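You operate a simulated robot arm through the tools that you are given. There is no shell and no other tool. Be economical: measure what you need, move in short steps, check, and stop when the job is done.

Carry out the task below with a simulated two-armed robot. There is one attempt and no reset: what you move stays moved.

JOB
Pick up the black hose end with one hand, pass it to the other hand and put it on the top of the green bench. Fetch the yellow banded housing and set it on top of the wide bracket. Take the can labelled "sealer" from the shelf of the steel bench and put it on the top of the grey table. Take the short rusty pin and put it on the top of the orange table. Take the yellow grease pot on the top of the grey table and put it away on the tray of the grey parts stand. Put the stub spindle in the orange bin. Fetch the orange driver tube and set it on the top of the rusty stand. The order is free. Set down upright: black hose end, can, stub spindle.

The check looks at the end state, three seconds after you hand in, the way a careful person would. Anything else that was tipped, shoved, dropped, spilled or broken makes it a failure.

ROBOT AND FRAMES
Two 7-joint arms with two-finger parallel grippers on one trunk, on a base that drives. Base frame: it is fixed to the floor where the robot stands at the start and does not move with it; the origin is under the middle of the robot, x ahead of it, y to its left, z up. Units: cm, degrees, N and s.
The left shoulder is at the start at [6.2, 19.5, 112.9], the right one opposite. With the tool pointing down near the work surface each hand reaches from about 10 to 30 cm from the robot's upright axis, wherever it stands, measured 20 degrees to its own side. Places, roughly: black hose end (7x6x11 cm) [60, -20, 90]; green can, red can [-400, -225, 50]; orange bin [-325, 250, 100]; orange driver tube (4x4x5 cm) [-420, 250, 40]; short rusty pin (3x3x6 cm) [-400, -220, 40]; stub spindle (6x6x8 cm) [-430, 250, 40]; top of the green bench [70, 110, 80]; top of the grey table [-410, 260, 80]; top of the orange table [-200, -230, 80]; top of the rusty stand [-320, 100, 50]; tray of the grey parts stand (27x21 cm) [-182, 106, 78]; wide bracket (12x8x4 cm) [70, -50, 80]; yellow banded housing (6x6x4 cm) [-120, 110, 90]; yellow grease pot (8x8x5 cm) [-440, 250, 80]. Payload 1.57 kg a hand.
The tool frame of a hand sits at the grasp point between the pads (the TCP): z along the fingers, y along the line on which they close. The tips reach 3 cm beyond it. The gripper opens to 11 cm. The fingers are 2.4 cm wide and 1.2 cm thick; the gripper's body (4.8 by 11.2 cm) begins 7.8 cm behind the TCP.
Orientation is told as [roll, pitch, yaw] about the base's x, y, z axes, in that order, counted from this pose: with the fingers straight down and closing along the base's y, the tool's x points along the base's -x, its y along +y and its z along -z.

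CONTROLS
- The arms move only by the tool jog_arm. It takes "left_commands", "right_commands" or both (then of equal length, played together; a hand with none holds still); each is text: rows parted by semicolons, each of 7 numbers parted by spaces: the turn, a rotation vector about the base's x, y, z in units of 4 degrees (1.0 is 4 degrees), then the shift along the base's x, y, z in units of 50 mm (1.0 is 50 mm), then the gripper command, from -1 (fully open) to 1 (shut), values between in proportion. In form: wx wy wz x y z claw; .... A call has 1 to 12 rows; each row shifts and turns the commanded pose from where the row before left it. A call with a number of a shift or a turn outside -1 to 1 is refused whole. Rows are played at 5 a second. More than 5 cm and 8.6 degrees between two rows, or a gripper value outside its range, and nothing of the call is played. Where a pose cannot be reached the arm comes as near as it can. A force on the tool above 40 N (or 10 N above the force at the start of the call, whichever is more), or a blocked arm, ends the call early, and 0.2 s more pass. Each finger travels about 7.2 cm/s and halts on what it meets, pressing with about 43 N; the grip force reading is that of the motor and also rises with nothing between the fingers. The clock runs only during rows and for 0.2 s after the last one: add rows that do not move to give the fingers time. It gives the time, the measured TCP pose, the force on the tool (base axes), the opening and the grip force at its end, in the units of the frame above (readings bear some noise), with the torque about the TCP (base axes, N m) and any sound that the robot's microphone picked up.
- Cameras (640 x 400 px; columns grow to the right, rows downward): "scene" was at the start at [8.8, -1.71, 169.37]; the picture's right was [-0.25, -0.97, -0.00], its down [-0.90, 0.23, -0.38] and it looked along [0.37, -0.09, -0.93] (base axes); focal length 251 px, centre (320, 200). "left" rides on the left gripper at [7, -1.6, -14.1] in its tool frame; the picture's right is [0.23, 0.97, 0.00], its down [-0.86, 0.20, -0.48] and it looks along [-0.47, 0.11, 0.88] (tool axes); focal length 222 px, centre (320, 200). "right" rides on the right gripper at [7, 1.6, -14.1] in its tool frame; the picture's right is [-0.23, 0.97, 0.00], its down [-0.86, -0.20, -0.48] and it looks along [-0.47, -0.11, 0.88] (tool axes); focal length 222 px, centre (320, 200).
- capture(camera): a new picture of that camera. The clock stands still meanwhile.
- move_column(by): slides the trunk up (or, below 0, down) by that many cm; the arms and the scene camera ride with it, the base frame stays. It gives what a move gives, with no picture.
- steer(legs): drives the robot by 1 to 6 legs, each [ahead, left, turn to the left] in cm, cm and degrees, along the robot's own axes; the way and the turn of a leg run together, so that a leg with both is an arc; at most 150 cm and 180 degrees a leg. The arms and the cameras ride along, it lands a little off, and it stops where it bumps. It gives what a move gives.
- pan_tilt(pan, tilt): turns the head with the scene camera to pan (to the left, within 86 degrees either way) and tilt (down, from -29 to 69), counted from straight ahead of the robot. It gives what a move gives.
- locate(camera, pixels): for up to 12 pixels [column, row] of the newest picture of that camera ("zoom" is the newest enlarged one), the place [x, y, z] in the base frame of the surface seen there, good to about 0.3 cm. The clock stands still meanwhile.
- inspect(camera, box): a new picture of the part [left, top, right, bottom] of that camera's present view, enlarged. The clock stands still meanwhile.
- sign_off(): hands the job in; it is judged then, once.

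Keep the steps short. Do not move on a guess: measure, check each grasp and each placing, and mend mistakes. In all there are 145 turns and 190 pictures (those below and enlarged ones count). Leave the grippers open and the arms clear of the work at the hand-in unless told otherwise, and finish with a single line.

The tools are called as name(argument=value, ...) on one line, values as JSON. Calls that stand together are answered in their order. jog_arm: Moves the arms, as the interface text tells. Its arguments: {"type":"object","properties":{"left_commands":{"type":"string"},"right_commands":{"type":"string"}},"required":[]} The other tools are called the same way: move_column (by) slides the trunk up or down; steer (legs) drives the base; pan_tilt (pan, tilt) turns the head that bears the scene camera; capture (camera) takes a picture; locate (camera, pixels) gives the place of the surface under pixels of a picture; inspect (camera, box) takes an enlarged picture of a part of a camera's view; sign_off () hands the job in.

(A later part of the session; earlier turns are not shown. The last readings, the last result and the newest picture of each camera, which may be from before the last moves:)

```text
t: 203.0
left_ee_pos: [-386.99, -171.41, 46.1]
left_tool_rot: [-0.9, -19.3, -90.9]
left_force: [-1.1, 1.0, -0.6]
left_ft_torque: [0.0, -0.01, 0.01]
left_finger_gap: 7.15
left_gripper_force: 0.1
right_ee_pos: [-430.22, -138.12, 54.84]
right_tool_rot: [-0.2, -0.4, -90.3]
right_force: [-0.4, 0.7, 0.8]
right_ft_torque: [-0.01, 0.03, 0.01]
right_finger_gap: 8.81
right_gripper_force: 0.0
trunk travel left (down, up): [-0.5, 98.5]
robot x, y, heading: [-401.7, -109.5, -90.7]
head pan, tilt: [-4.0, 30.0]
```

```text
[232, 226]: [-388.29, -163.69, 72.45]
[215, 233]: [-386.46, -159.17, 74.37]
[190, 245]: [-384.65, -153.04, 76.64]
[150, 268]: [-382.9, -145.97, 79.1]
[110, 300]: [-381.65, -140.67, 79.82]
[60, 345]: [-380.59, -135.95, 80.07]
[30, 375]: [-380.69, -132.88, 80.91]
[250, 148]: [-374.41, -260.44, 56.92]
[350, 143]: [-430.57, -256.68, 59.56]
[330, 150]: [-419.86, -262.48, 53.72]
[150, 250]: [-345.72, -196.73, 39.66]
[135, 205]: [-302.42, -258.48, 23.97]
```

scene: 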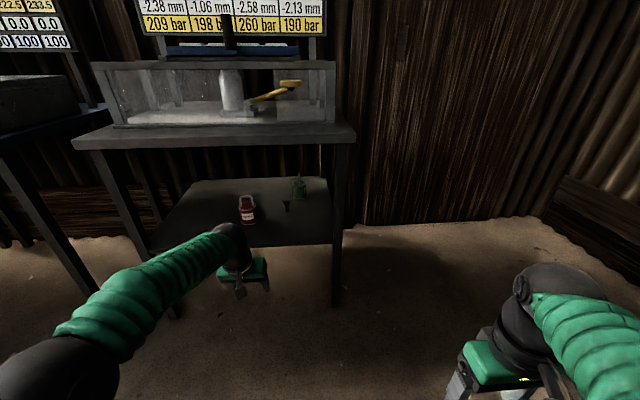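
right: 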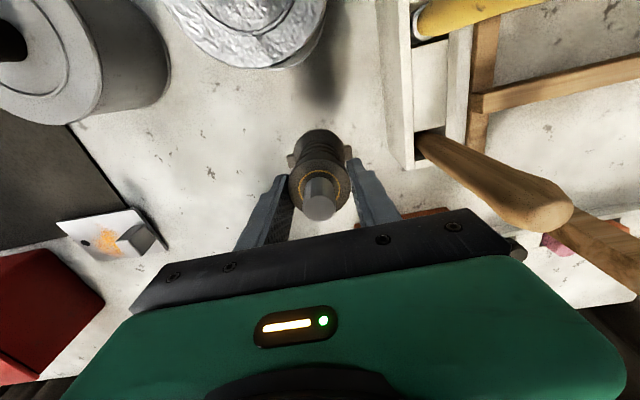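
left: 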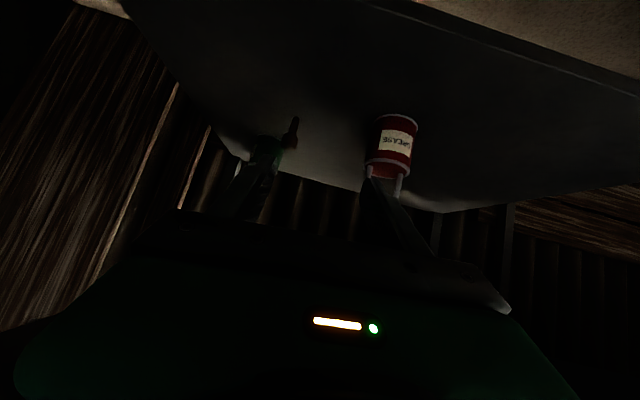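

Wrist top 72, forearm top up to 80 — marginal. I stretch and tilt further to bring the elbow down, and check the bench's front face bottom edge.

jog_arm(left_commands="-1 0 0 0 -0.3 0 -0.3; -1 0 0 0 -0.3 0 -0.3; -1 0 0 0 -0.3 0 -0.3; -1 0 0 0 -0.3 0 -0.3; 0 0 0 0 -0.4 0 -0.3; 0 0 0 0 0 0 -0.3")

capture(camera="scene")

locate(camera="scene", pixels=[[200, 135], [200, 139], [200, 142], [200, 145], [300, 135], [300, 140], [300, 143], [300, 146]])

```text
t: 204.4
left_ee_pos: [-387.14, -179.44, 46.02]
left_tool_rot: [-0.4, -35.4, -91.0]
left_force: [-1.4, 0.4, 0.9]
left_ft_torque: [-0.01, -0.02, 0.0]
left_finger_gap: 7.16
left_gripper_force: 0.0
right_ee_pos: [-430.17, -138.16, 54.85]
right_tool_rot: [-0.3, -0.4, -90.3]
right_force: [0.8, -0.1, -0.2]
right_ft_torque: [0.02, 0.02, 0.0]
right_finger_gap: 8.83
right_gripper_force: 0.1
trunk travel left (down, up): [-0.5, 98.5]
robot x, y, heading: [-401.51, -109.39, -90.5]
head pan, tilt: [-4.0, 30.0]
```

```text
104 pictures are left
```

scene: 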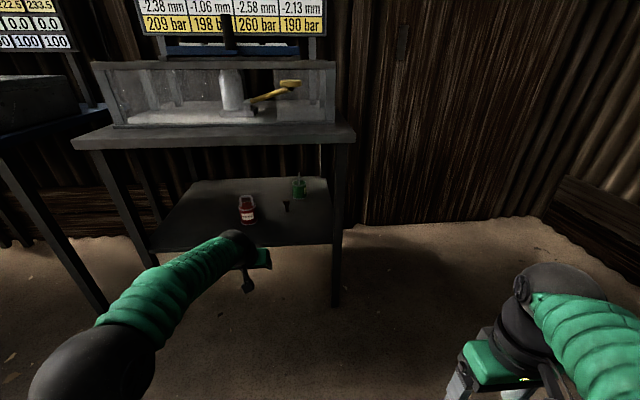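

```text
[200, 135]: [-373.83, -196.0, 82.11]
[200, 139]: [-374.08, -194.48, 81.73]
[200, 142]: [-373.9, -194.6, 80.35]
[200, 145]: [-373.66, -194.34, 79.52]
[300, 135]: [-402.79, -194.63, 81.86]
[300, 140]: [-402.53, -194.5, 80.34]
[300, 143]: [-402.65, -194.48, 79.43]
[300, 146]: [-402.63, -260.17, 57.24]
```

Bench underside ≈79. No flags at 70 cm reach and 35° tilt. I measure the forearm again.

locate(camera="scene", pixels=[[240, 230], [225, 236], [205, 243], [180, 258], [155, 275], [125, 300], [90, 328], [250, 280], [60, 350]])

```text
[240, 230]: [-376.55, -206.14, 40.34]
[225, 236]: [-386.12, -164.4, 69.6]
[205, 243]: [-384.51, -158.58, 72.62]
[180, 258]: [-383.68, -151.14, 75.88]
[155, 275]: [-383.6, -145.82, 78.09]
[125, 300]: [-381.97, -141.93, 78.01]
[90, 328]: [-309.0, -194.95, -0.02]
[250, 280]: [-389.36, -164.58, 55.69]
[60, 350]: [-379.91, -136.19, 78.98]
```

For the pin (y -218) the forearm will be ~5 cm under the bench edge. I drive 30 cm ahead and 8 right with this arm pose, raised 2 cm.

jog_arm(left_commands="0 0 0 0 0 0.4 -0.3; 0 0 0 0 0 0 -0.3")

steer(legs=[[0, -8.3, 0], [29, 0, 0]])

capture(camera="scene")

capture(camera="left")

```text
t: 205.0
left_ee_pos: [-387.0, -179.37, 48.23]
left_tool_rot: [-0.4, -35.3, -91.1]
left_force: [-0.3, 0.5, -1.0]
left_ft_torque: [-0.02, 0.01, -0.01]
left_finger_gap: 7.16
left_gripper_force: 0.1
right_ee_pos: [-430.18, -137.99, 54.88]
right_tool_rot: [-0.3, -0.4, -90.3]
right_force: [-0.1, 0.8, 0.0]
right_ft_torque: [-0.03, 0.01, 0.02]
right_finger_gap: 8.8
right_gripper_force: 0.1
trunk travel left (down, up): [-0.5, 98.5]
robot x, y, heading: [-401.46, -109.25, -90.5]
head pan, tilt: [-4.0, 30.0]
```

```text
t: 207.7
left_ee_pos: [-395.3, -208.06, 48.23]
left_tool_rot: [-0.3, -35.2, -90.8]
left_force: [0.1, 0.2, 0.7]
left_ft_torque: [-0.04, -0.01, 0.0]
left_finger_gap: 7.13
left_gripper_force: 0.1
right_ee_pos: [-438.53, -167.03, 54.85]
right_tool_rot: [-0.1, -0.4, -90.0]
right_force: [0.3, 0.2, 0.2]
right_ft_torque: [-0.01, 0.0, 0.0]
right_finger_gap: 8.8
right_gripper_force: 0.0
trunk travel left (down, up): [-0.5, 98.5]
robot x, y, heading: [-410.32, -137.96, -90.2]
head pan, tilt: [-4.0, 30.0]
```

```text
103 pictures are left
```

scene: 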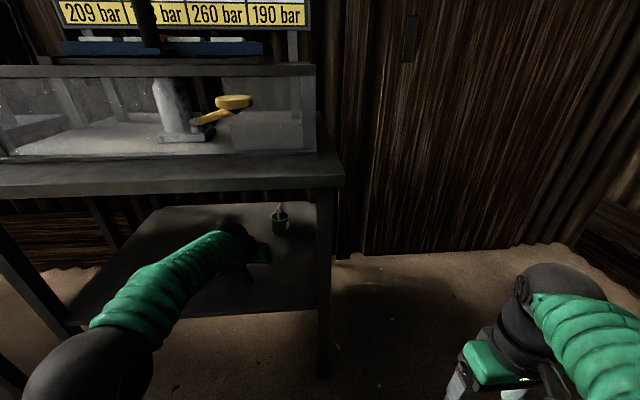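

```text
102 pictures are left
```

left: 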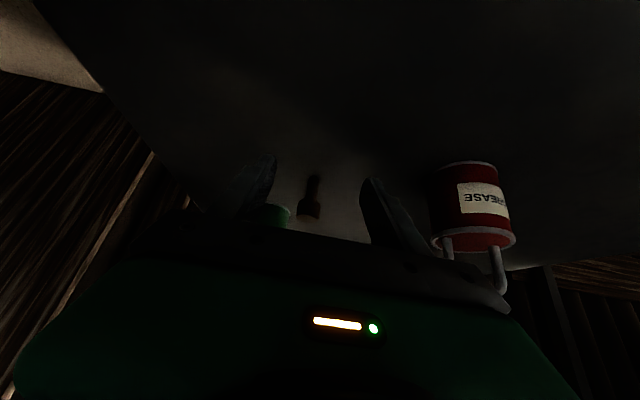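

The pin is at (311,205) between the fingers' line. I measure it.

locate(camera="left", pixels=[[311, 210], [310, 200], [313, 185], [315, 178], [302, 208], [319, 209], [450, 165]])

inspect(camera="left", box=[230, 140, 410, 252])

```text
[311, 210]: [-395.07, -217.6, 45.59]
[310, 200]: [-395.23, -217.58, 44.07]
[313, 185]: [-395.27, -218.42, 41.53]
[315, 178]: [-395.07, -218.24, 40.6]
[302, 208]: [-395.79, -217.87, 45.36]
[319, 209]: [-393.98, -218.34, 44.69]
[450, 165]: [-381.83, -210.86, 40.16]
```

```text
3.56 times, centred on (320, 196) of left
```

zoom: 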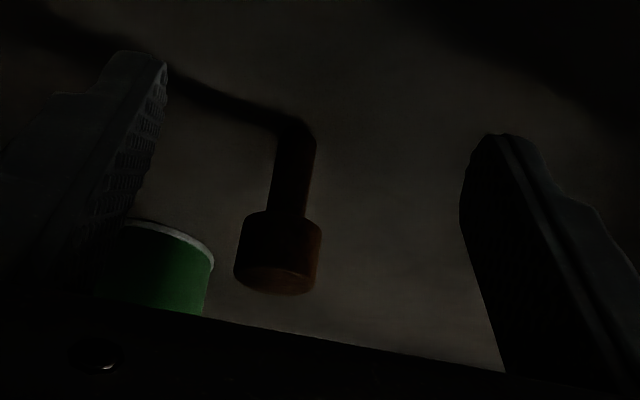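

Head centre [-395.1,-218.8], z 43.5–46. I advance 10.7 cm and lower 2.8 cm, then check.

jog_arm(left_commands="0 0 0 0.04 -0.7 0 -0.3; 0 0 0 0 -0.7 -0.2 -0.3; 0 0 0 0 -0.7 -0.36 -0.3; 0 0 0 0 0 0 -0.3; 0 0 0 0 0 0 -0.3")

inspect(camera="left", box=[200, 120, 440, 270])

```text
t: 208.8
left_ee_pos: [-395.03, -218.43, 45.19]
left_tool_rot: [-0.4, -35.3, -90.6]
left_force: [0.0, -0.5, 0.2]
left_ft_torque: [-0.03, 0.01, -0.02]
left_finger_gap: 7.15
left_gripper_force: 0.1
right_ee_pos: [-438.37, -166.88, 54.79]
right_tool_rot: [-0.2, -0.5, -89.9]
right_force: [0.5, 0.1, 0.2]
right_ft_torque: [-0.03, 0.0, -0.01]
right_finger_gap: 8.79
right_gripper_force: 0.0
trunk travel left (down, up): [-0.5, 98.5]
robot x, y, heading: [-410.06, -137.98, -90.2]
head pan, tilt: [-4.0, 30.0]
```

```text
2.67 times, centred on (320, 195) of left
```

zoom: 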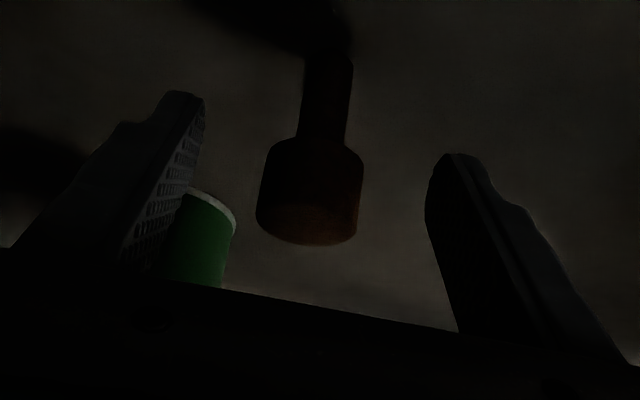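

Centred. I close the left hand and lift 3 cm.

jog_arm(left_commands="0 0 0 0 -0.06 0 0.2; 0 0 0 0 0 0 0.5; 0 0 0 0 0 0 1; 0 0 0 0 0 0 1; 0 0 0 0 0 0 1; 0 0 0 0 0 0.3 1; 0 0 0 0 0 0.3 1; 0 0 0 0 0 0 1")

inspect(camera="left", box=[200, 120, 440, 270])

```text
t: 210.7
left_ee_pos: [-394.85, -217.8, 48.05]
left_tool_rot: [-0.4, -35.3, -90.7]
left_force: [-0.9, 0.3, -1.4]
left_ft_torque: [0.02, 0.02, 0.0]
left_finger_gap: 2.59
left_gripper_force: 37.2
left hand out of reach, approached as far as the arm can: row 6, 7
right_ee_pos: [-438.5, -167.11, 54.94]
right_tool_rot: [-0.2, -0.3, -90.0]
right_force: [-0.1, -0.1, -0.6]
right_ft_torque: [0.01, 0.0, 0.02]
right_finger_gap: 8.8
right_gripper_force: 0.1
trunk travel left (down, up): [-0.5, 98.5]
robot x, y, heading: [-410.1, -138.15, -90.2]
head pan, tilt: [-4.0, 30.0]
```

```text
2.67 times, centred on (320, 195) of left
```

zoom: 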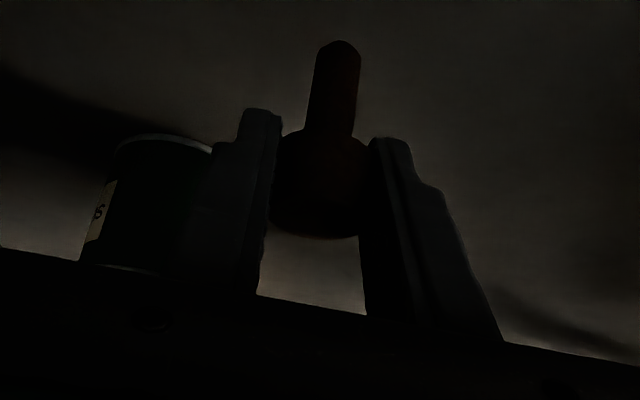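

The pin is held. I back the robot out 35 cm, then stretch the right arm in the same way (mid reach, low, then tilt).

steer(legs=[[-35, 0, 0]])

jog_arm(right_commands="0 0 0 0.5 -0.6 0 -0.4; 0 0 0 0.6 -0.6 -0.2 -0.4; 0 0 0 0.6 -0.6 -0.2 -0.4; 0 0 0 0.6 -0.7 -0.2 -0.4; 0 0 0 0.6 -0.7 -0.2 -0.4; 0 0 0 0 -0.9 -0.3 -0.4; 0 0 0 0 -0.9 -0.3 -0.4; 0 0 0 0 -0.9 -0.2 -0.4; 0 0 0 0 0 0 -0.4")

jog_arm(right_commands="-1 0 0 0 -0.2 0 -0.4; -1 0 0 0 -0.2 0 -0.4; -1 0 0 0 -0.2 0 -0.4; -1 0 0 0 -0.2 0 -0.4; -1 0 0 0 -0.2 0 -0.4; -1 0 0 0 -0.3 0 -0.4; -1 0 0 0 -0.3 0 -0.4; -1 0 0 0 -0.3 0 -0.4; -1 0 0 0 -0.3 0 -0.4; 0 0 0 0 0 0 -0.4")

capture(camera="scene")

```text
t: 212.9
left_ee_pos: [-395.0, -183.23, 47.95]
left_tool_rot: [-0.4, -35.4, -90.9]
left_force: [-0.1, 0.1, -1.1]
left_ft_torque: [-0.02, -0.02, 0.04]
left_finger_gap: 2.62
left_gripper_force: 37.2
right_ee_pos: [-438.47, -132.24, 54.88]
right_tool_rot: [-0.1, -0.5, -90.3]
right_force: [0.5, -0.4, 0.1]
right_ft_torque: [-0.03, -0.02, -0.01]
right_finger_gap: 8.81
right_gripper_force: 0.2
trunk travel left (down, up): [-0.5, 98.5]
robot x, y, heading: [-409.79, -103.12, -90.2]
head pan, tilt: [-4.0, 30.0]
```

```text
t: 214.9
left_ee_pos: [-394.91, -183.12, 48.12]
left_tool_rot: [-0.5, -35.3, -90.9]
left_force: [1.2, -0.9, -1.5]
left_ft_torque: [0.0, 0.02, 0.01]
left_finger_gap: 2.62
left_gripper_force: 37.6
right_ee_pos: [-423.57, -161.54, 47.0]
right_tool_rot: [-0.1, -0.6, -90.3]
right_force: [-0.5, -0.1, 0.4]
right_ft_torque: [-0.01, 0.0, -0.02]
right_finger_gap: 7.68
right_gripper_force: 0.0
trunk travel left (down, up): [-0.5, 98.5]
robot x, y, heading: [-410.03, -103.71, -90.5]
head pan, tilt: [-4.0, 30.0]
```

```text
t: 217.1
left_ee_pos: [-394.96, -183.12, 48.24]
left_tool_rot: [-0.5, -35.5, -90.9]
left_force: [-0.2, 0.5, -2.2]
left_ft_torque: [0.01, -0.01, 0.01]
left_finger_gap: 2.63
left_gripper_force: 36.9
right_ee_pos: [-423.93, -172.59, 46.92]
right_tool_rot: [0.0, -36.6, -90.3]
right_force: [-0.1, -0.2, -0.3]
right_ft_torque: [0.01, -0.01, -0.01]
right_finger_gap: 7.72
right_gripper_force: 0.1
trunk travel left (down, up): [-0.5, 98.5]
robot x, y, heading: [-409.87, -103.13, -90.5]
head pan, tilt: [-4.0, 30.0]
```

```text
98 pictures are left
```

scene: 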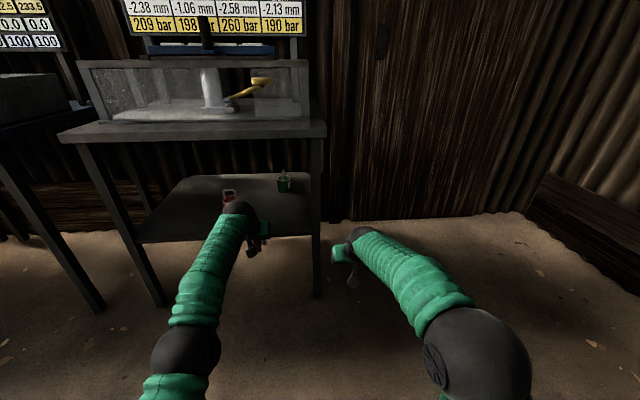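

The right arm stretches fine. I fold the left arm (with pin) back to a down-pointing pose near the robot, and stretch/tilt the right one a bit more.

jog_arm(left_commands="1 0 0 0 0.5 0 1; 1 0 0 0 0.5 0 1; 1 0 0 0 0.5 0 1; 1 0 0 0 0.5 0 1; 1 0 0 0 0.5 0 1; 1 0 0 0 0.5 0 1; 1 0 0 0 0.5 0 1; 1 0 0 0 0.5 0 1; 0.8 0 0 0.1 0.7 0 1; 0 0 0 0.2 0.9 0 1; 0 0 0 0.2 0.9 0 1; 0 0 0 0.2 0.8 0 1", right_commands="-1 0 0 0 -0.5 0 -0.4; -1 0 0 0 -0.5 0 -0.4; -1 0 0 0 -0.5 0 -0.4; -0.5 0 0 0 -0.5 0 -0.4; 0 0 0 0 0 0 -0.4; 0 0 0 0 0 0 -0.4; 0 0 0 0 0 0 -0.4; 0 0 0 0 0 0 -0.4; 0 0 0 0 0 0 -0.4; 0 0 0 0 0 0 -0.4; 0 0 0 0 0 0 -0.4; 0 0 0 0 0 0 -0.4")

capture(camera="scene")

capture(camera="left")

```text
t: 219.7
left_ee_pos: [-391.42, -146.67, 48.26]
left_tool_rot: [-1.0, -0.2, -90.7]
left_force: [-0.1, -0.7, -1.7]
left_ft_torque: [0.0, 0.0, -0.02]
left_finger_gap: 2.64
left_gripper_force: 36.9
right_ee_pos: [-423.82, -182.43, 47.22]
right_tool_rot: [0.1, -50.5, -90.3]
right_force: [0.5, -0.3, 0.3]
right_ft_torque: [0.0, 0.0, -0.03]
right_finger_gap: 7.7
right_gripper_force: 0.1
trunk travel left (down, up): [-0.5, 98.5]
robot x, y, heading: [-410.07, -103.7, -90.4]
head pan, tilt: [-4.0, 30.0]
```

```text
97 pictures are left
```

scene: 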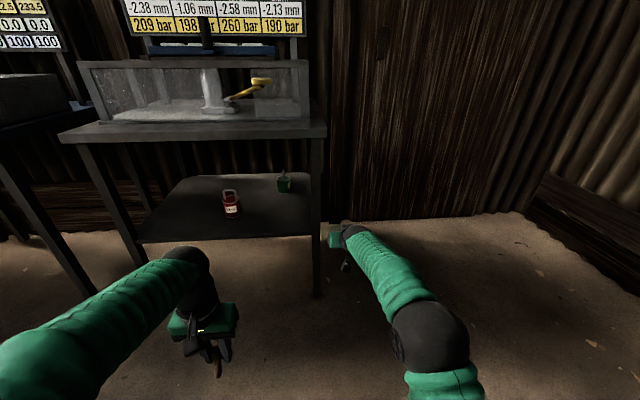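

```text
96 pictures are left
```

left: 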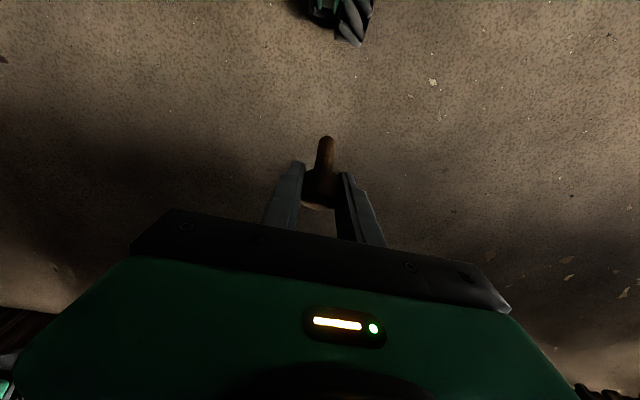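

Right hand at 79 cm reach, 50° tilt. I measure the right forearm's height.

locate(camera="scene", pixels=[[346, 224], [358, 234], [372, 245], [388, 260], [405, 275], [420, 295], [440, 310], [284, 184], [283, 177], [230, 200]])

jog_arm(left_commands="0.2 0 0 0.1 0.9 0 1; 0 0 0 0.1 0.9 0 1; 0 0 0 0 0 0 1")

```text
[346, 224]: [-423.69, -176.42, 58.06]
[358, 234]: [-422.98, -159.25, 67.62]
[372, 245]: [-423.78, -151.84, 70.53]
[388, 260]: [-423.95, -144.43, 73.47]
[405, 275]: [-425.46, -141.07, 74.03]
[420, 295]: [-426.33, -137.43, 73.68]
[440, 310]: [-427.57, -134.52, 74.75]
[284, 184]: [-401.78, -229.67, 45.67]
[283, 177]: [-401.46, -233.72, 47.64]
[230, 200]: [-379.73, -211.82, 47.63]
```

```text
t: 220.5
left_ee_pos: [-390.52, -137.64, 48.21]
left_tool_rot: [-1.0, 0.6, -90.7]
left_force: [0.2, -0.3, -1.0]
left_ft_torque: [-0.03, 0.0, -0.01]
left_finger_gap: 2.62
left_gripper_force: 37.0
right_ee_pos: [-423.74, -182.53, 47.04]
right_tool_rot: [0.1, -50.4, -90.3]
right_force: [-0.4, -0.2, 0.4]
right_ft_torque: [0.01, -0.01, 0.01]
right_finger_gap: 7.71
right_gripper_force: 0.0
trunk travel left (down, up): [-0.5, 98.5]
robot x, y, heading: [-410.19, -102.86, -90.6]
head pan, tilt: [-4.0, 30.0]
```

Forearm top ≤75, under the bench's 79. I open the right hand wider and drive 22 left and 39 ahead to a pre-grasp in front of the can.

jog_arm(right_commands="0 0 0 0 0 0 -0.82; 0 0 0 0 0 0 -0.82")

steer(legs=[[0, 22.3, 0.5], [37, 0, 0]])

capture(camera="right")

capture(camera="scene")

```text
t: 221.1
left_ee_pos: [-390.53, -137.67, 48.19]
left_tool_rot: [-1.0, 0.6, -90.6]
left_force: [-0.1, -0.4, -1.9]
left_ft_torque: [0.02, 0.03, 0.01]
left_finger_gap: 2.6
left_gripper_force: 36.9
right_ee_pos: [-423.85, -182.58, 47.04]
right_tool_rot: [0.2, -50.5, -90.2]
right_force: [0.0, -0.2, 0.0]
right_ft_torque: [0.02, 0.03, -0.01]
right_finger_gap: 10.04
right_gripper_force: 0.0
trunk travel left (down, up): [-0.5, 98.5]
robot x, y, heading: [-409.66, -103.59, -90.2]
head pan, tilt: [-4.0, 30.0]
```

```text
t: 224.8
left_ee_pos: [-368.13, -174.73, 48.14]
left_tool_rot: [-1.0, 0.6, -90.1]
left_force: [0.6, -0.3, -1.1]
left_ft_torque: [0.0, -0.02, -0.05]
left_finger_gap: 2.62
left_gripper_force: 36.9
right_ee_pos: [-400.91, -219.89, 47.05]
right_tool_rot: [0.1, -50.5, -89.7]
right_force: [-0.4, -0.4, 0.2]
right_ft_torque: [0.0, 0.0, 0.0]
right_finger_gap: 10.01
right_gripper_force: 0.0
trunk travel left (down, up): [-0.5, 98.5]
robot x, y, heading: [-387.53, -140.2, -89.8]
head pan, tilt: [-4.0, 30.0]
```

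```text
95 pictures are left
```

right: 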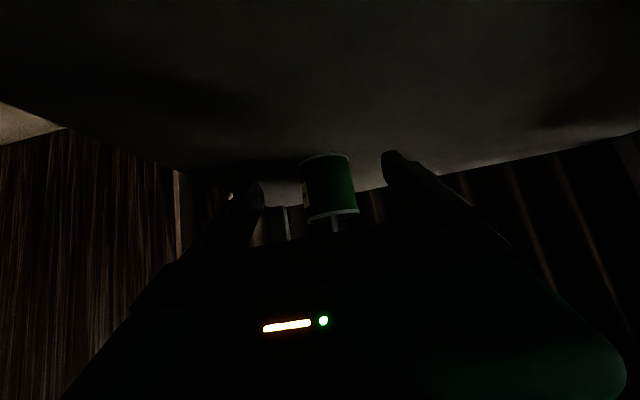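

```text
94 pictures are left
```

scene: 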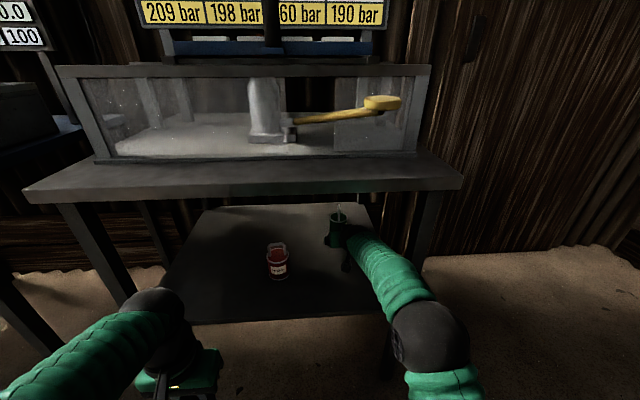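

The can is between the fingers' line. I measure its sides.

locate(camera="right", pixels=[[308, 190], [330, 190], [350, 190], [330, 212], [335, 226], [328, 158], [305, 175]])

```text
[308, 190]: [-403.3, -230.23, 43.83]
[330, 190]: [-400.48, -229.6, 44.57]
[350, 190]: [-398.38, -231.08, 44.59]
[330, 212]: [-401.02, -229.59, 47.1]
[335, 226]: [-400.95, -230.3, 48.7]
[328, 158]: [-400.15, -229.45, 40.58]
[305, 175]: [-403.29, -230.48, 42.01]
```

Centre [-401,-232.9]. I lower 1.2 cm and drive 12.7 cm ahead.

jog_arm(right_commands="0 0 0 0 0 -0.24 -0.82; 0 0 0 0 0 0 -0.82")

steer(legs=[[12.5, 0, 0]])

inspect(camera="right", box=[180, 100, 480, 287])

inspect(camera="scene", box=[220, 180, 480, 342])

```text
t: 225.4
left_ee_pos: [-368.14, -174.64, 48.14]
left_tool_rot: [-0.9, 0.5, -90.2]
left_force: [-0.7, -1.2, -0.9]
left_ft_torque: [0.01, 0.01, 0.04]
left_finger_gap: 2.62
left_gripper_force: 37.2
right_ee_pos: [-401.0, -219.82, 45.88]
right_tool_rot: [0.1, -50.6, -89.8]
right_force: [0.0, 0.1, -0.3]
right_ft_torque: [-0.01, -0.02, -0.01]
right_finger_gap: 10.0
right_gripper_force: 0.1
trunk travel left (down, up): [-0.5, 98.5]
robot x, y, heading: [-387.76, -140.26, -90.0]
head pan, tilt: [-4.0, 30.0]
```

```text
t: 226.6
left_ee_pos: [-368.05, -186.88, 48.25]
left_tool_rot: [-0.9, 0.4, -90.3]
left_force: [0.4, -0.5, -2.2]
left_ft_torque: [-0.02, -0.01, 0.0]
left_finger_gap: 2.6
left_gripper_force: 37.7
right_ee_pos: [-401.03, -232.15, 46.0]
right_tool_rot: [0.2, -50.6, -89.8]
right_force: [-0.1, 0.0, -0.5]
right_ft_torque: [-0.01, 0.01, 0.01]
right_finger_gap: 10.02
right_gripper_force: 0.2
trunk travel left (down, up): [-0.5, 98.5]
robot x, y, heading: [-388.0, -152.95, -90.2]
head pan, tilt: [-4.0, 30.0]
```

```text
2.13 times, centred on (330, 194) of right
```

zoom: 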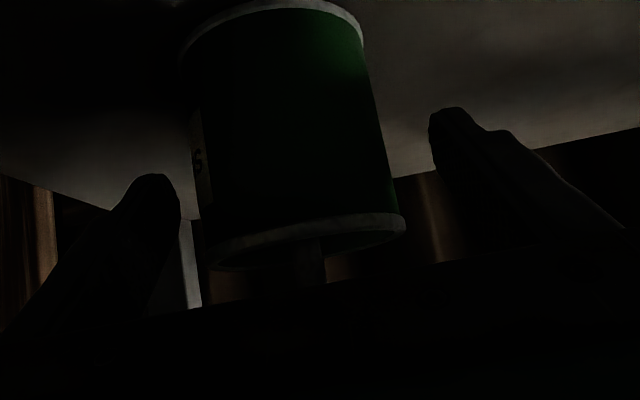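

```text
2.46 times, centred on (350, 261) of scene
```

zoom: 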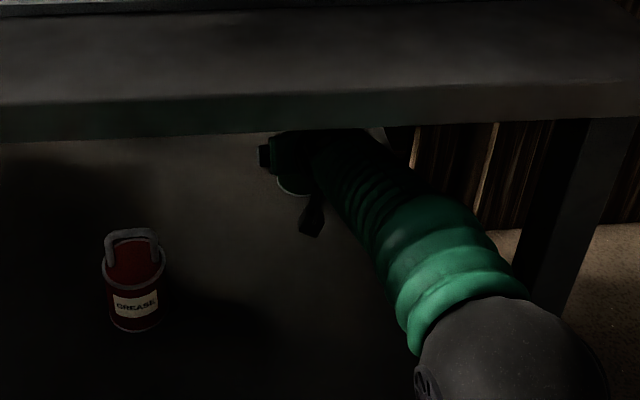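

The can is between the fingers. I close the right hand and lift 2 cm.

jog_arm(right_commands="0 0 0 0 -0.08 0 -0.5; 0 0 0 0 0 0 -0.3; 0 0 0 0 0 0 0; 0 0 0 0 0 0 1; 0 0 0 0 0 0 1; 0 0 0 0 0 0 1; 0 0 0 0 0 0.2 1; 0 0 0 0 0 0.2 1; 0 0 0 0 0 0 1")

inspect(camera="right", box=[180, 100, 480, 287])

```text
t: 228.6
left_ee_pos: [-368.18, -186.95, 48.33]
left_tool_rot: [-1.0, 0.5, -90.1]
left_force: [-0.7, -0.3, -1.6]
left_ft_torque: [0.05, -0.02, 0.01]
left_finger_gap: 2.61
left_gripper_force: 37.4
right_ee_pos: [-401.0, -232.43, 48.01]
right_tool_rot: [0.1, -50.6, -89.8]
right_force: [-0.8, 0.4, -4.1]
right_ft_torque: [0.04, 0.01, 0.03]
right_finger_gap: 6.65
right_gripper_force: 43.1
trunk travel left (down, up): [-0.5, 98.5]
robot x, y, heading: [-387.5, -152.46, -90.4]
head pan, tilt: [-4.0, 30.0]
```

```text
2.13 times, centred on (330, 194) of right
```

zoom: 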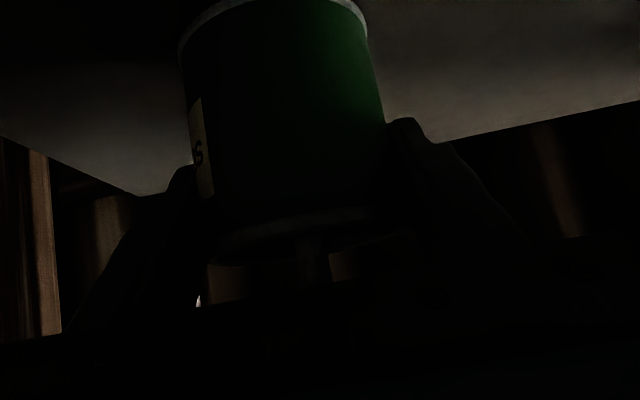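

The can is held (6.65 cm). I back out 50 cm, then raise the trunk 72 cm.

steer(legs=[[-52, 0, 0]])

move_column(by=40)

move_column(by=32)

steer(legs=[[0, 95, 0], [0, 88, 0]])

pan_tilt(pan=0, tilt=45)

capture(camera="scene")

```text
t: 231.6
left_ee_pos: [-368.13, -134.81, 48.24]
left_tool_rot: [-1.1, 0.5, -90.2]
left_force: [0.5, 0.1, -1.5]
left_ft_torque: [0.02, -0.01, 0.04]
left_finger_gap: 2.61
left_gripper_force: 37.2
right_ee_pos: [-401.0, -180.41, 48.12]
right_tool_rot: [0.1, -50.6, -89.7]
right_force: [0.5, -0.2, -3.1]
right_ft_torque: [0.03, -0.02, 0.04]
right_finger_gap: 6.67
right_gripper_force: 42.8
trunk travel left (down, up): [-0.5, 98.5]
robot x, y, heading: [-387.93, -100.66, -89.7]
head pan, tilt: [-4.0, 30.0]
```

```text
t: 235.5
left_ee_pos: [-368.03, -134.8, 88.2]
left_tool_rot: [-1.0, 0.4, -90.1]
left_force: [1.2, -0.1, -1.8]
left_ft_torque: [-0.02, 0.0, 0.01]
left_finger_gap: 2.62
left_gripper_force: 37.4
right_ee_pos: [-401.0, -180.39, 88.16]
right_tool_rot: [0.1, -50.8, -89.6]
right_force: [-0.7, 1.0, -3.4]
right_ft_torque: [0.03, -0.01, 0.02]
right_finger_gap: 6.64
right_gripper_force: 42.8
trunk travel left (down, up): [-40.5, 58.5]
robot x, y, heading: [-387.64, -100.33, -89.5]
head pan, tilt: [-4.0, 30.0]
```

```text
t: 238.6
left_ee_pos: [-368.19, -134.81, 120.32]
left_tool_rot: [-1.0, 0.5, -90.1]
left_force: [-0.3, -1.0, -2.5]
left_ft_torque: [0.0, -0.01, -0.01]
left_finger_gap: 2.61
left_gripper_force: 36.8
right_ee_pos: [-401.01, -180.41, 120.1]
right_tool_rot: [0.2, -50.6, -89.7]
right_force: [0.8, -0.5, -3.9]
right_ft_torque: [0.05, -0.01, -0.02]
right_finger_gap: 6.66
right_gripper_force: 43.2
trunk travel left (down, up): [-72.5, 26.5]
robot x, y, heading: [-387.95, -100.63, -89.9]
head pan, tilt: [-4.0, 30.0]
```

```text
t: 247.8
left_ee_pos: [-187.95, -133.91, 120.5]
left_tool_rot: [-0.8, 0.3, -90.1]
left_force: [-0.1, -0.2, -1.3]
left_ft_torque: [-0.02, -0.05, 0.0]
left_finger_gap: 2.6
left_gripper_force: 37.5
right_ee_pos: [-220.88, -179.61, 120.08]
right_tool_rot: [0.5, -50.7, -90.0]
right_force: [1.1, -0.6, -4.2]
right_ft_torque: [0.01, 0.0, 0.03]
right_finger_gap: 6.66
right_gripper_force: 42.7
trunk travel left (down, up): [-72.5, 26.5]
robot x, y, heading: [-206.86, -99.68, -90.1]
head pan, tilt: [-4.0, 30.0]
```

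```text
t: 248.5
left_ee_pos: [-187.72, -133.8, 120.39]
left_tool_rot: [-1.0, 0.3, -90.3]
left_force: [-0.7, -0.1, -2.0]
left_ft_torque: [-0.04, -0.02, 0.0]
left_finger_gap: 2.59
left_gripper_force: 36.8
right_ee_pos: [-220.6, -179.39, 120.22]
right_tool_rot: [0.1, -50.6, -89.9]
right_force: [-0.2, 0.0, -4.6]
right_ft_torque: [0.0, 0.01, 0.02]
right_finger_gap: 6.67
right_gripper_force: 43.6
trunk travel left (down, up): [-72.5, 26.5]
robot x, y, heading: [-206.82, -99.75, -89.7]
head pan, tilt: [0.0, 45.0]
```

```text
90 pictures are left
```

scene: 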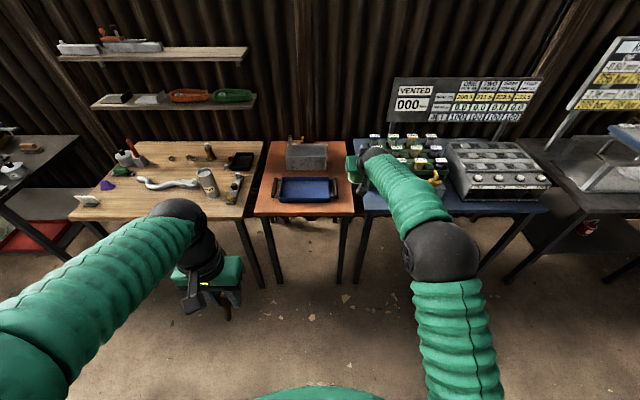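

The orange table is at (305,180); a free strip lies in front of and beside the blue tray. I enlarge and measure.

inspect(camera="scene", box=[245, 120, 373, 230])

locate(camera="scene", pixels=[[256, 213], [353, 213], [305, 213], [266, 143], [346, 143], [275, 198], [335, 198], [264, 165], [345, 175], [305, 206], [305, 200], [340, 160]])

```text
3.64 times, centred on (309, 175) of scene
```

zoom: 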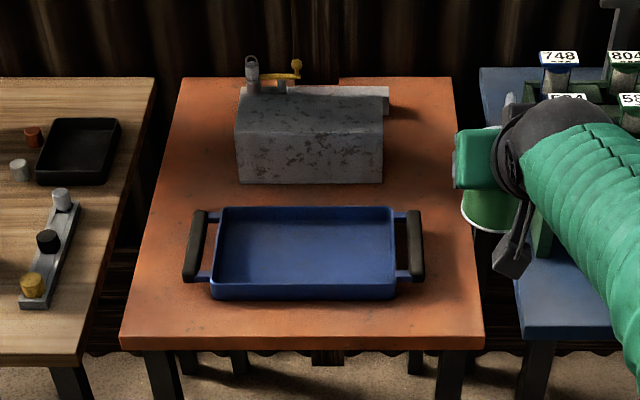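

```text
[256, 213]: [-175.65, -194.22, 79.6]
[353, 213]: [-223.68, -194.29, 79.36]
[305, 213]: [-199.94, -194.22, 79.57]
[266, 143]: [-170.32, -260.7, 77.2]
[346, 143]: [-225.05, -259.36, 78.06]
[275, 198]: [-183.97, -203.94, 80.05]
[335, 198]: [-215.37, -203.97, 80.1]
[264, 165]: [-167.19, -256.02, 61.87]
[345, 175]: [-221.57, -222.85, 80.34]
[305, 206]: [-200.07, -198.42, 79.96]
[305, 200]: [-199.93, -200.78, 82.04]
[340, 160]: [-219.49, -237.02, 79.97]
```

Orange table: x -176…-225, front y -194, top 80. A free corner is at about [-182,-201.5]. I stretch the left arm, lower it and tilt it 35° so the pin hangs upright again.

jog_arm(left_commands="0 0 0 0 -0.9 0 1; 0 0 0 0 -0.9 0 1; 0 0 0 0 -0.9 0 1; 0 0 0 0 -0.9 0 1; 0 0 0 0 0 -0.9 1; 0 0 0 0 0 -0.9 1; 0 0 0 0 0 -0.9 1; 0 0 0 0 0 -0.9 1; 0 0 0 0 0 -0.6 1; 0 0 0 0 0 0 1")

jog_arm(left_commands="-1 0 0 0 -0.25 0 1; -1 0 0 0 -0.25 0 1; -1 0 0 0 -0.25 0 1; -1 0 0 0 -0.25 0 1; -1 0 0 0 -0.25 0 1; -1 0 0 0 -0.25 0 1; -1 0 0 0 -0.25 0 1; -1 0 0 0 -0.25 0 1; -0.95 0 0 0 -0.25 0 1; 0 0 0 0 0 0 1")

capture(camera="scene")

capture(camera="left")

```text
t: 250.7
left_ee_pos: [-187.16, -151.74, 99.2]
left_tool_rot: [-1.0, 0.3, -90.2]
left_force: [0.3, 0.0, -1.0]
left_ft_torque: [0.02, -0.02, -0.01]
left_finger_gap: 2.63
left_gripper_force: 37.2
right_ee_pos: [-220.35, -179.33, 120.32]
right_tool_rot: [0.1, -50.8, -89.8]
right_force: [1.3, 0.3, -3.4]
right_ft_torque: [0.04, -0.02, 0.0]
right_finger_gap: 6.66
right_gripper_force: 43.4
trunk travel left (down, up): [-72.5, 26.5]
robot x, y, heading: [-207.1, -99.67, -89.9]
head pan, tilt: [0.0, 45.0]
```

```text
t: 252.9
left_ee_pos: [-187.44, -162.92, 99.37]
left_tool_rot: [-0.8, -35.6, -90.2]
left_force: [-0.4, -0.2, -1.8]
left_ft_torque: [-0.04, 0.03, 0.0]
left_finger_gap: 2.6
left_gripper_force: 37.2
right_ee_pos: [-220.4, -179.36, 120.3]
right_tool_rot: [0.1, -50.8, -89.8]
right_force: [-0.4, 0.0, -4.5]
right_ft_torque: [0.04, 0.01, -0.03]
right_finger_gap: 6.66
right_gripper_force: 42.9
trunk travel left (down, up): [-72.5, 26.5]
robot x, y, heading: [-207.1, -99.72, -89.8]
head pan, tilt: [0.0, 45.0]
```

```text
88 pictures are left
```

scene: 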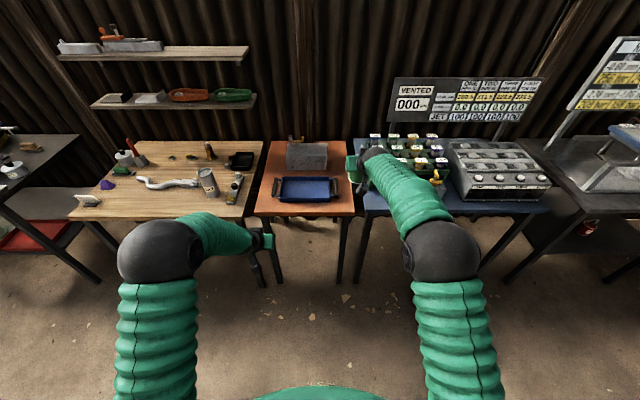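

```text
87 pictures are left
```

left: 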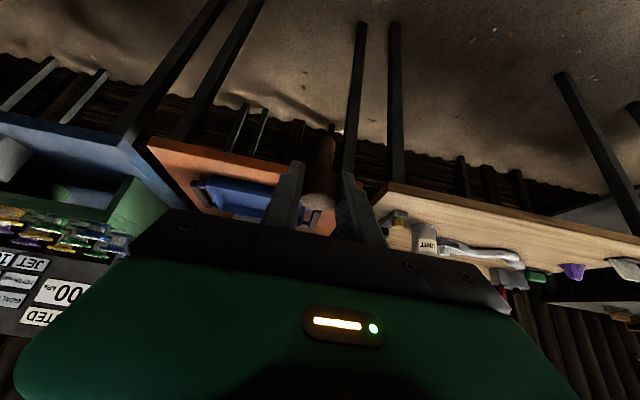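

I drive 38.5 ahead and 5.4 left so the pin is over [-182,-201.5].

steer(legs=[[38.5, 5.4, 0]])

inspect(camera="scene", box=[200, 150, 400, 275])

capture(camera="left")

```text
t: 255.4
left_ee_pos: [-181.63, -201.29, 99.58]
left_tool_rot: [-0.9, -35.5, -89.8]
left_force: [-0.5, -1.3, -1.2]
left_ft_torque: [0.02, 0.03, -0.01]
left_finger_gap: 2.61
left_gripper_force: 38.0
right_ee_pos: [-214.56, -217.8, 120.44]
right_tool_rot: [0.1, -50.8, -89.5]
right_force: [-0.1, 0.2, -4.1]
right_ft_torque: [0.03, -0.02, -0.01]
right_finger_gap: 6.64
right_gripper_force: 43.3
trunk travel left (down, up): [-72.5, 26.5]
robot x, y, heading: [-201.98, -138.29, -89.7]
head pan, tilt: [0.0, 45.0]
```

```text
3.20 times, centred on (300, 212) of scene
```

zoom: 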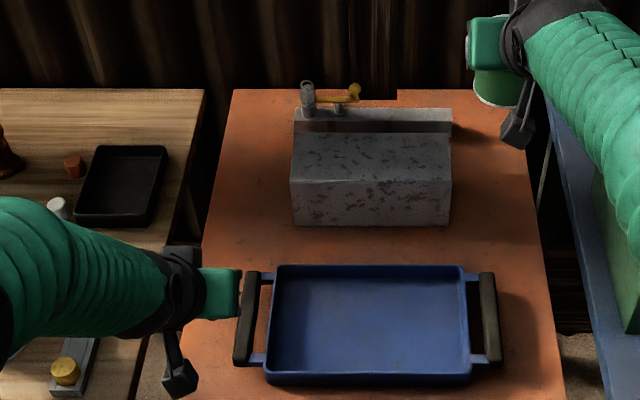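

```text
85 pictures are left
```

left: 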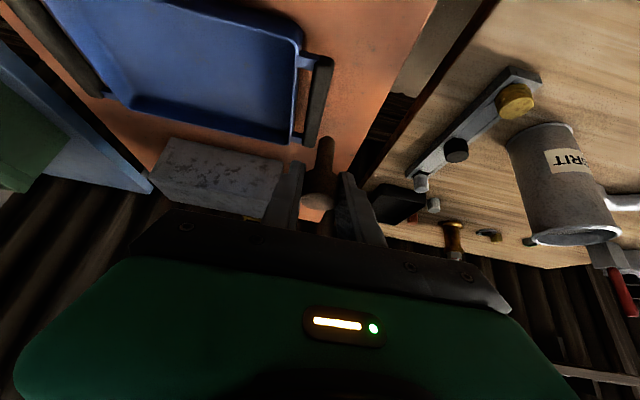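

I measure the tray handle, the table's left edge and the pin.

locate(camera="left", pixels=[[320, 90], [308, 140], [330, 60], [405, 60], [365, 150], [327, 142], [340, 110], [355, 110], [375, 110]])

```text
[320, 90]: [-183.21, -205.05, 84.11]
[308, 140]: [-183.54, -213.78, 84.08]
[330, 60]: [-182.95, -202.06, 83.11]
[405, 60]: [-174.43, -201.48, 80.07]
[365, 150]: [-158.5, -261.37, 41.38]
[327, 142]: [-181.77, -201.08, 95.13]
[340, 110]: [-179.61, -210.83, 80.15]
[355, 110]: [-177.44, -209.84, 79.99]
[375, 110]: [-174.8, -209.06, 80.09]
```

The tray handle reaches x -183, too close. The back-left area behind the tray is wider; I measure it.

locate(camera="zoom", pixels=[[290, 225], [292, 180], [270, 265], [250, 275], [206, 240], [222, 170], [250, 220], [250, 180], [240, 120], [310, 90]])

```text
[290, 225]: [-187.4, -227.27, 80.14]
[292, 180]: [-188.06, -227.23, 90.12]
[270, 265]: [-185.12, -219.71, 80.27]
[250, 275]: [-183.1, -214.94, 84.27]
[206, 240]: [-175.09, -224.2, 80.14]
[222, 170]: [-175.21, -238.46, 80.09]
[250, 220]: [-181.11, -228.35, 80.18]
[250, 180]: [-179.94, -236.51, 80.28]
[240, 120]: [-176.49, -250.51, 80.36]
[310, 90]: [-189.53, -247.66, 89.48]
```

Free area x -175…-187, y -216…-250. Target [-181,-226]: I drive 13 cm ahead and reach 11.5 cm further, then descend to z≈88.

steer(legs=[[13, 0, 0]])

jog_arm(left_commands="0 0 0 0.05 -0.8 0 1; 0 0 0 0.05 -0.8 0 1; 0 0 0 0 -0.7 0 1; 0 0 0 0 0 -0.8 1; 0 0 0 0 0 -0.8 1; 0 0 0 0 0 -0.7 1; 0 0 0 0 0 0 1")

inspect(camera="scene", box=[200, 150, 400, 275])

capture(camera="left")

```text
t: 256.6
left_ee_pos: [-181.25, -214.04, 99.63]
left_tool_rot: [-1.0, -35.8, -89.7]
left_force: [-0.9, -1.3, -2.3]
left_ft_torque: [0.03, 0.02, -0.02]
left_finger_gap: 2.59
left_gripper_force: 37.8
right_ee_pos: [-214.06, -230.64, 120.51]
right_tool_rot: [0.0, -50.9, -89.2]
right_force: [0.2, -0.4, -4.2]
right_ft_torque: [0.01, 0.01, 0.01]
right_finger_gap: 6.64
right_gripper_force: 42.8
trunk travel left (down, up): [-72.5, 26.5]
robot x, y, heading: [-201.65, -151.28, -89.6]
head pan, tilt: [0.0, 45.0]
```

```text
t: 258.2
left_ee_pos: [-181.01, -225.17, 88.02]
left_tool_rot: [-0.8, -35.8, -89.7]
left_force: [-0.8, -0.1, -2.0]
left_ft_torque: [-0.01, -0.04, 0.01]
left_finger_gap: 2.6
left_gripper_force: 37.4
right_ee_pos: [-214.09, -230.53, 120.57]
right_tool_rot: [0.1, -51.0, -89.3]
right_force: [0.7, -0.4, -4.4]
right_ft_torque: [0.05, 0.0, 0.03]
right_finger_gap: 6.67
right_gripper_force: 42.9
trunk travel left (down, up): [-72.5, 26.5]
robot x, y, heading: [-201.54, -151.47, -89.2]
head pan, tilt: [0.0, 45.0]
```

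```text
3.20 times, centred on (300, 212) of scene
```

zoom: 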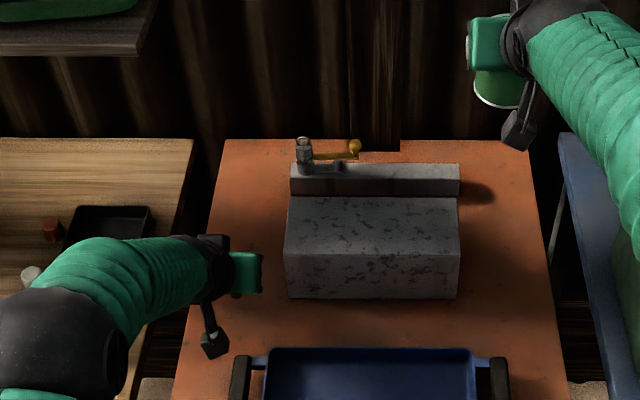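

```text
83 pictures are left
```

left: 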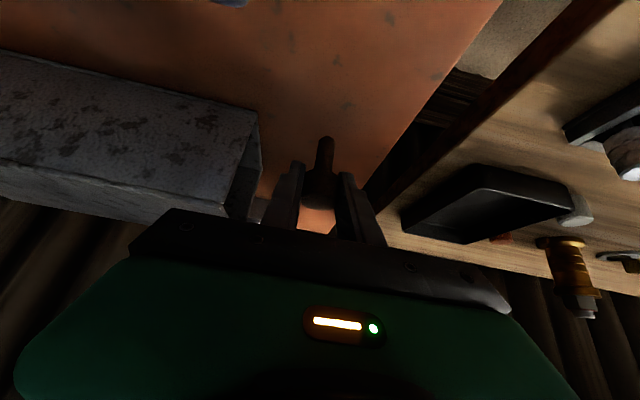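

Clear. I lower to contact (expected at z≈85.2).

jog_arm(left_commands="0 0 0 0 0 -0.4 1; 0 0 0 0 0 -0.06 1; 0 0 0 0 0 -0.05 1; 0 0 0 0 0 -0.04 1; 0 0 0 0 0 0 1")

```text
t: 259.4
left_ee_pos: [-180.73, -225.49, 85.28]
left_tool_rot: [-0.9, -35.8, -89.7]
left_force: [0.7, -1.0, 1.7]
left_ft_torque: [-0.04, 0.02, -0.03]
left_finger_gap: 2.62
left_gripper_force: 37.0
right_ee_pos: [-214.12, -230.49, 120.58]
right_tool_rot: [0.1, -50.8, -89.2]
right_force: [0.7, 0.1, -5.1]
right_ft_torque: [0.04, -0.01, 0.02]
right_finger_gap: 6.64
right_gripper_force: 43.4
trunk travel left (down, up): [-72.5, 26.5]
robot x, y, heading: [-201.3, -151.54, -89.4]
head pan, tilt: [0.0, 45.0]
```

Touching lightly. One more millimetre, then open gently to 5 cm and look.

jog_arm(left_commands="0 0 0 0 0 -0.03 1; 0 0 0 0 0 0 0.45; 0 0 0 0 0 0 0.3; 0 0 0 0 0 0 0.1; 0 0 0 0 0 0 0.1")

inspect(camera="left", box=[200, 80, 440, 230])

```text
t: 260.6
left_ee_pos: [-180.86, -225.5, 85.06]
left_tool_rot: [-0.9, -35.8, -89.7]
left_force: [-0.2, -0.5, 1.0]
left_ft_torque: [0.0, -0.04, 0.02]
left_finger_gap: 4.94
left_gripper_force: 0.0
right_ee_pos: [-214.2, -230.51, 120.55]
right_tool_rot: [0.1, -50.9, -89.3]
right_force: [0.5, 0.7, -3.7]
right_ft_torque: [0.0, 0.0, 0.01]
right_finger_gap: 6.65
right_gripper_force: 43.0
trunk travel left (down, up): [-72.5, 26.5]
robot x, y, heading: [-201.94, -151.12, -89.5]
head pan, tilt: [0.0, 45.0]
```

```text
2.67 times, centred on (320, 155) of left
```

zoom: 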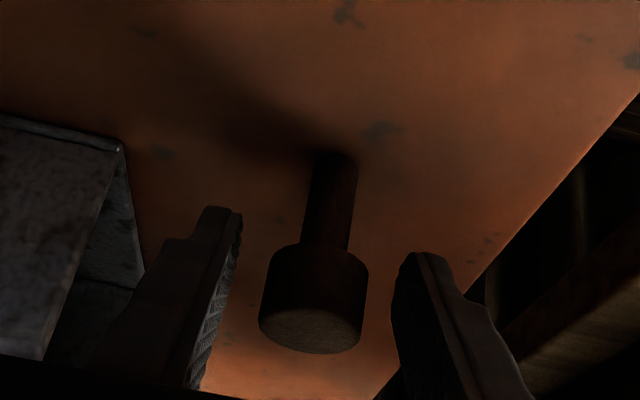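

The pin stands. I withdraw along the finger axis, back and up.

jog_arm(left_commands="0 0 0 0 0.3 0.41 0.1; 0 0 0 0 0.5 0.7 0.1; 0 0 0 0 0.5 0.8 0.1; 0 0 0 0 0.5 0.8 0.1; 0 0 0 0 0.6 0.7 -0.5; 0 0 0 0 0.9 0.3 -0.5")

steer(legs=[[-50, 0, 0]])

capture(camera="scene")

```text
t: 262.0
left_ee_pos: [-180.87, -208.66, 103.82]
left_tool_rot: [-0.9, -35.8, -89.8]
left_force: [0.1, 0.5, -0.3]
left_ft_torque: [-0.01, 0.03, -0.05]
left_finger_gap: 8.23
left_gripper_force: 0.1
right_ee_pos: [-214.16, -230.38, 120.76]
right_tool_rot: [0.1, -51.0, -89.3]
right_force: [0.3, 0.3, -4.0]
right_ft_torque: [0.01, 0.01, 0.03]
right_finger_gap: 6.64
right_gripper_force: 42.7
trunk travel left (down, up): [-72.5, 26.5]
robot x, y, heading: [-201.49, -151.06, -89.1]
head pan, tilt: [0.0, 45.0]
```

```text
t: 264.9
left_ee_pos: [-181.43, -160.86, 103.58]
left_tool_rot: [-0.9, -35.6, -89.7]
left_force: [-0.2, 0.1, 0.7]
left_ft_torque: [0.01, 0.02, 0.0]
left_finger_gap: 8.25
left_gripper_force: 0.0
right_ee_pos: [-214.66, -182.54, 120.44]
right_tool_rot: [0.1, -50.8, -89.3]
right_force: [0.2, 0.8, -4.3]
right_ft_torque: [-0.01, 0.04, -0.03]
right_finger_gap: 6.66
right_gripper_force: 43.2
trunk travel left (down, up): [-72.5, 26.5]
robot x, y, heading: [-201.79, -103.23, -89.6]
head pan, tilt: [0.0, 45.0]
```

```text
81 pictures are left
```

scene: 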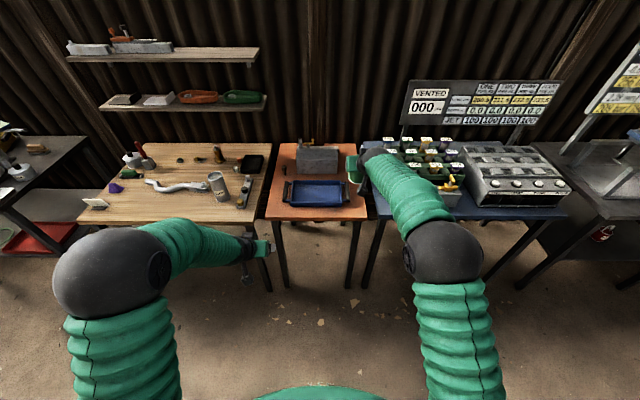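

The pin looks placed (I zoom to confirm). I draw the right arm (with can) in by 15 cm for the drive.

inspect(camera="scene", box=[260, 140, 372, 210])

jog_arm(right_commands="0 0 0 0 0.5 0 1; 0 0 0 0 0.5 0 1; 0 0 0 0 0.5 0 1; 0 0 0 0 0.5 0 1; 0 0 0 0 0.5 0 1; 0 0 0 0 0.5 0 1; 0 0 0 0 0 0 1", left_commands="1 0 0 0 0.4 0 -0.5; 1 0 0 0 0.4 0 -0.5; 1 0 0 0 0.4 0 -0.5; 1 0 0 0 0.4 0 -0.5; 1 0 0 0 0.4 0 -0.5; 1 0 0 0 0.4 0 -0.5; 1 0 0 0 0.4 0 -0.5")

```text
5.71 times, centred on (316, 175) of scene
```

zoom: 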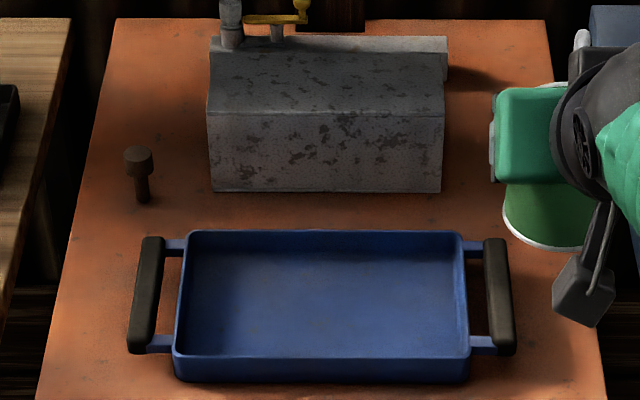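

```text
t: 266.5
left_ee_pos: [-181.48, -146.62, 103.69]
left_tool_rot: [-0.8, -7.8, -89.7]
left_force: [0.0, -0.1, 1.0]
left_ft_torque: [-0.04, -0.01, 0.02]
left_finger_gap: 8.26
left_gripper_force: 0.0
right_ee_pos: [-214.72, -167.02, 120.99]
right_tool_rot: [0.0, -51.0, -89.3]
right_force: [-0.7, 0.4, -3.7]
right_ft_torque: [0.03, 0.0, 0.0]
right_finger_gap: 6.6
right_gripper_force: 43.6
trunk travel left (down, up): [-72.5, 26.5]
robot x, y, heading: [-202.09, -103.26, -89.7]
head pan, tilt: [0.0, 45.0]
```

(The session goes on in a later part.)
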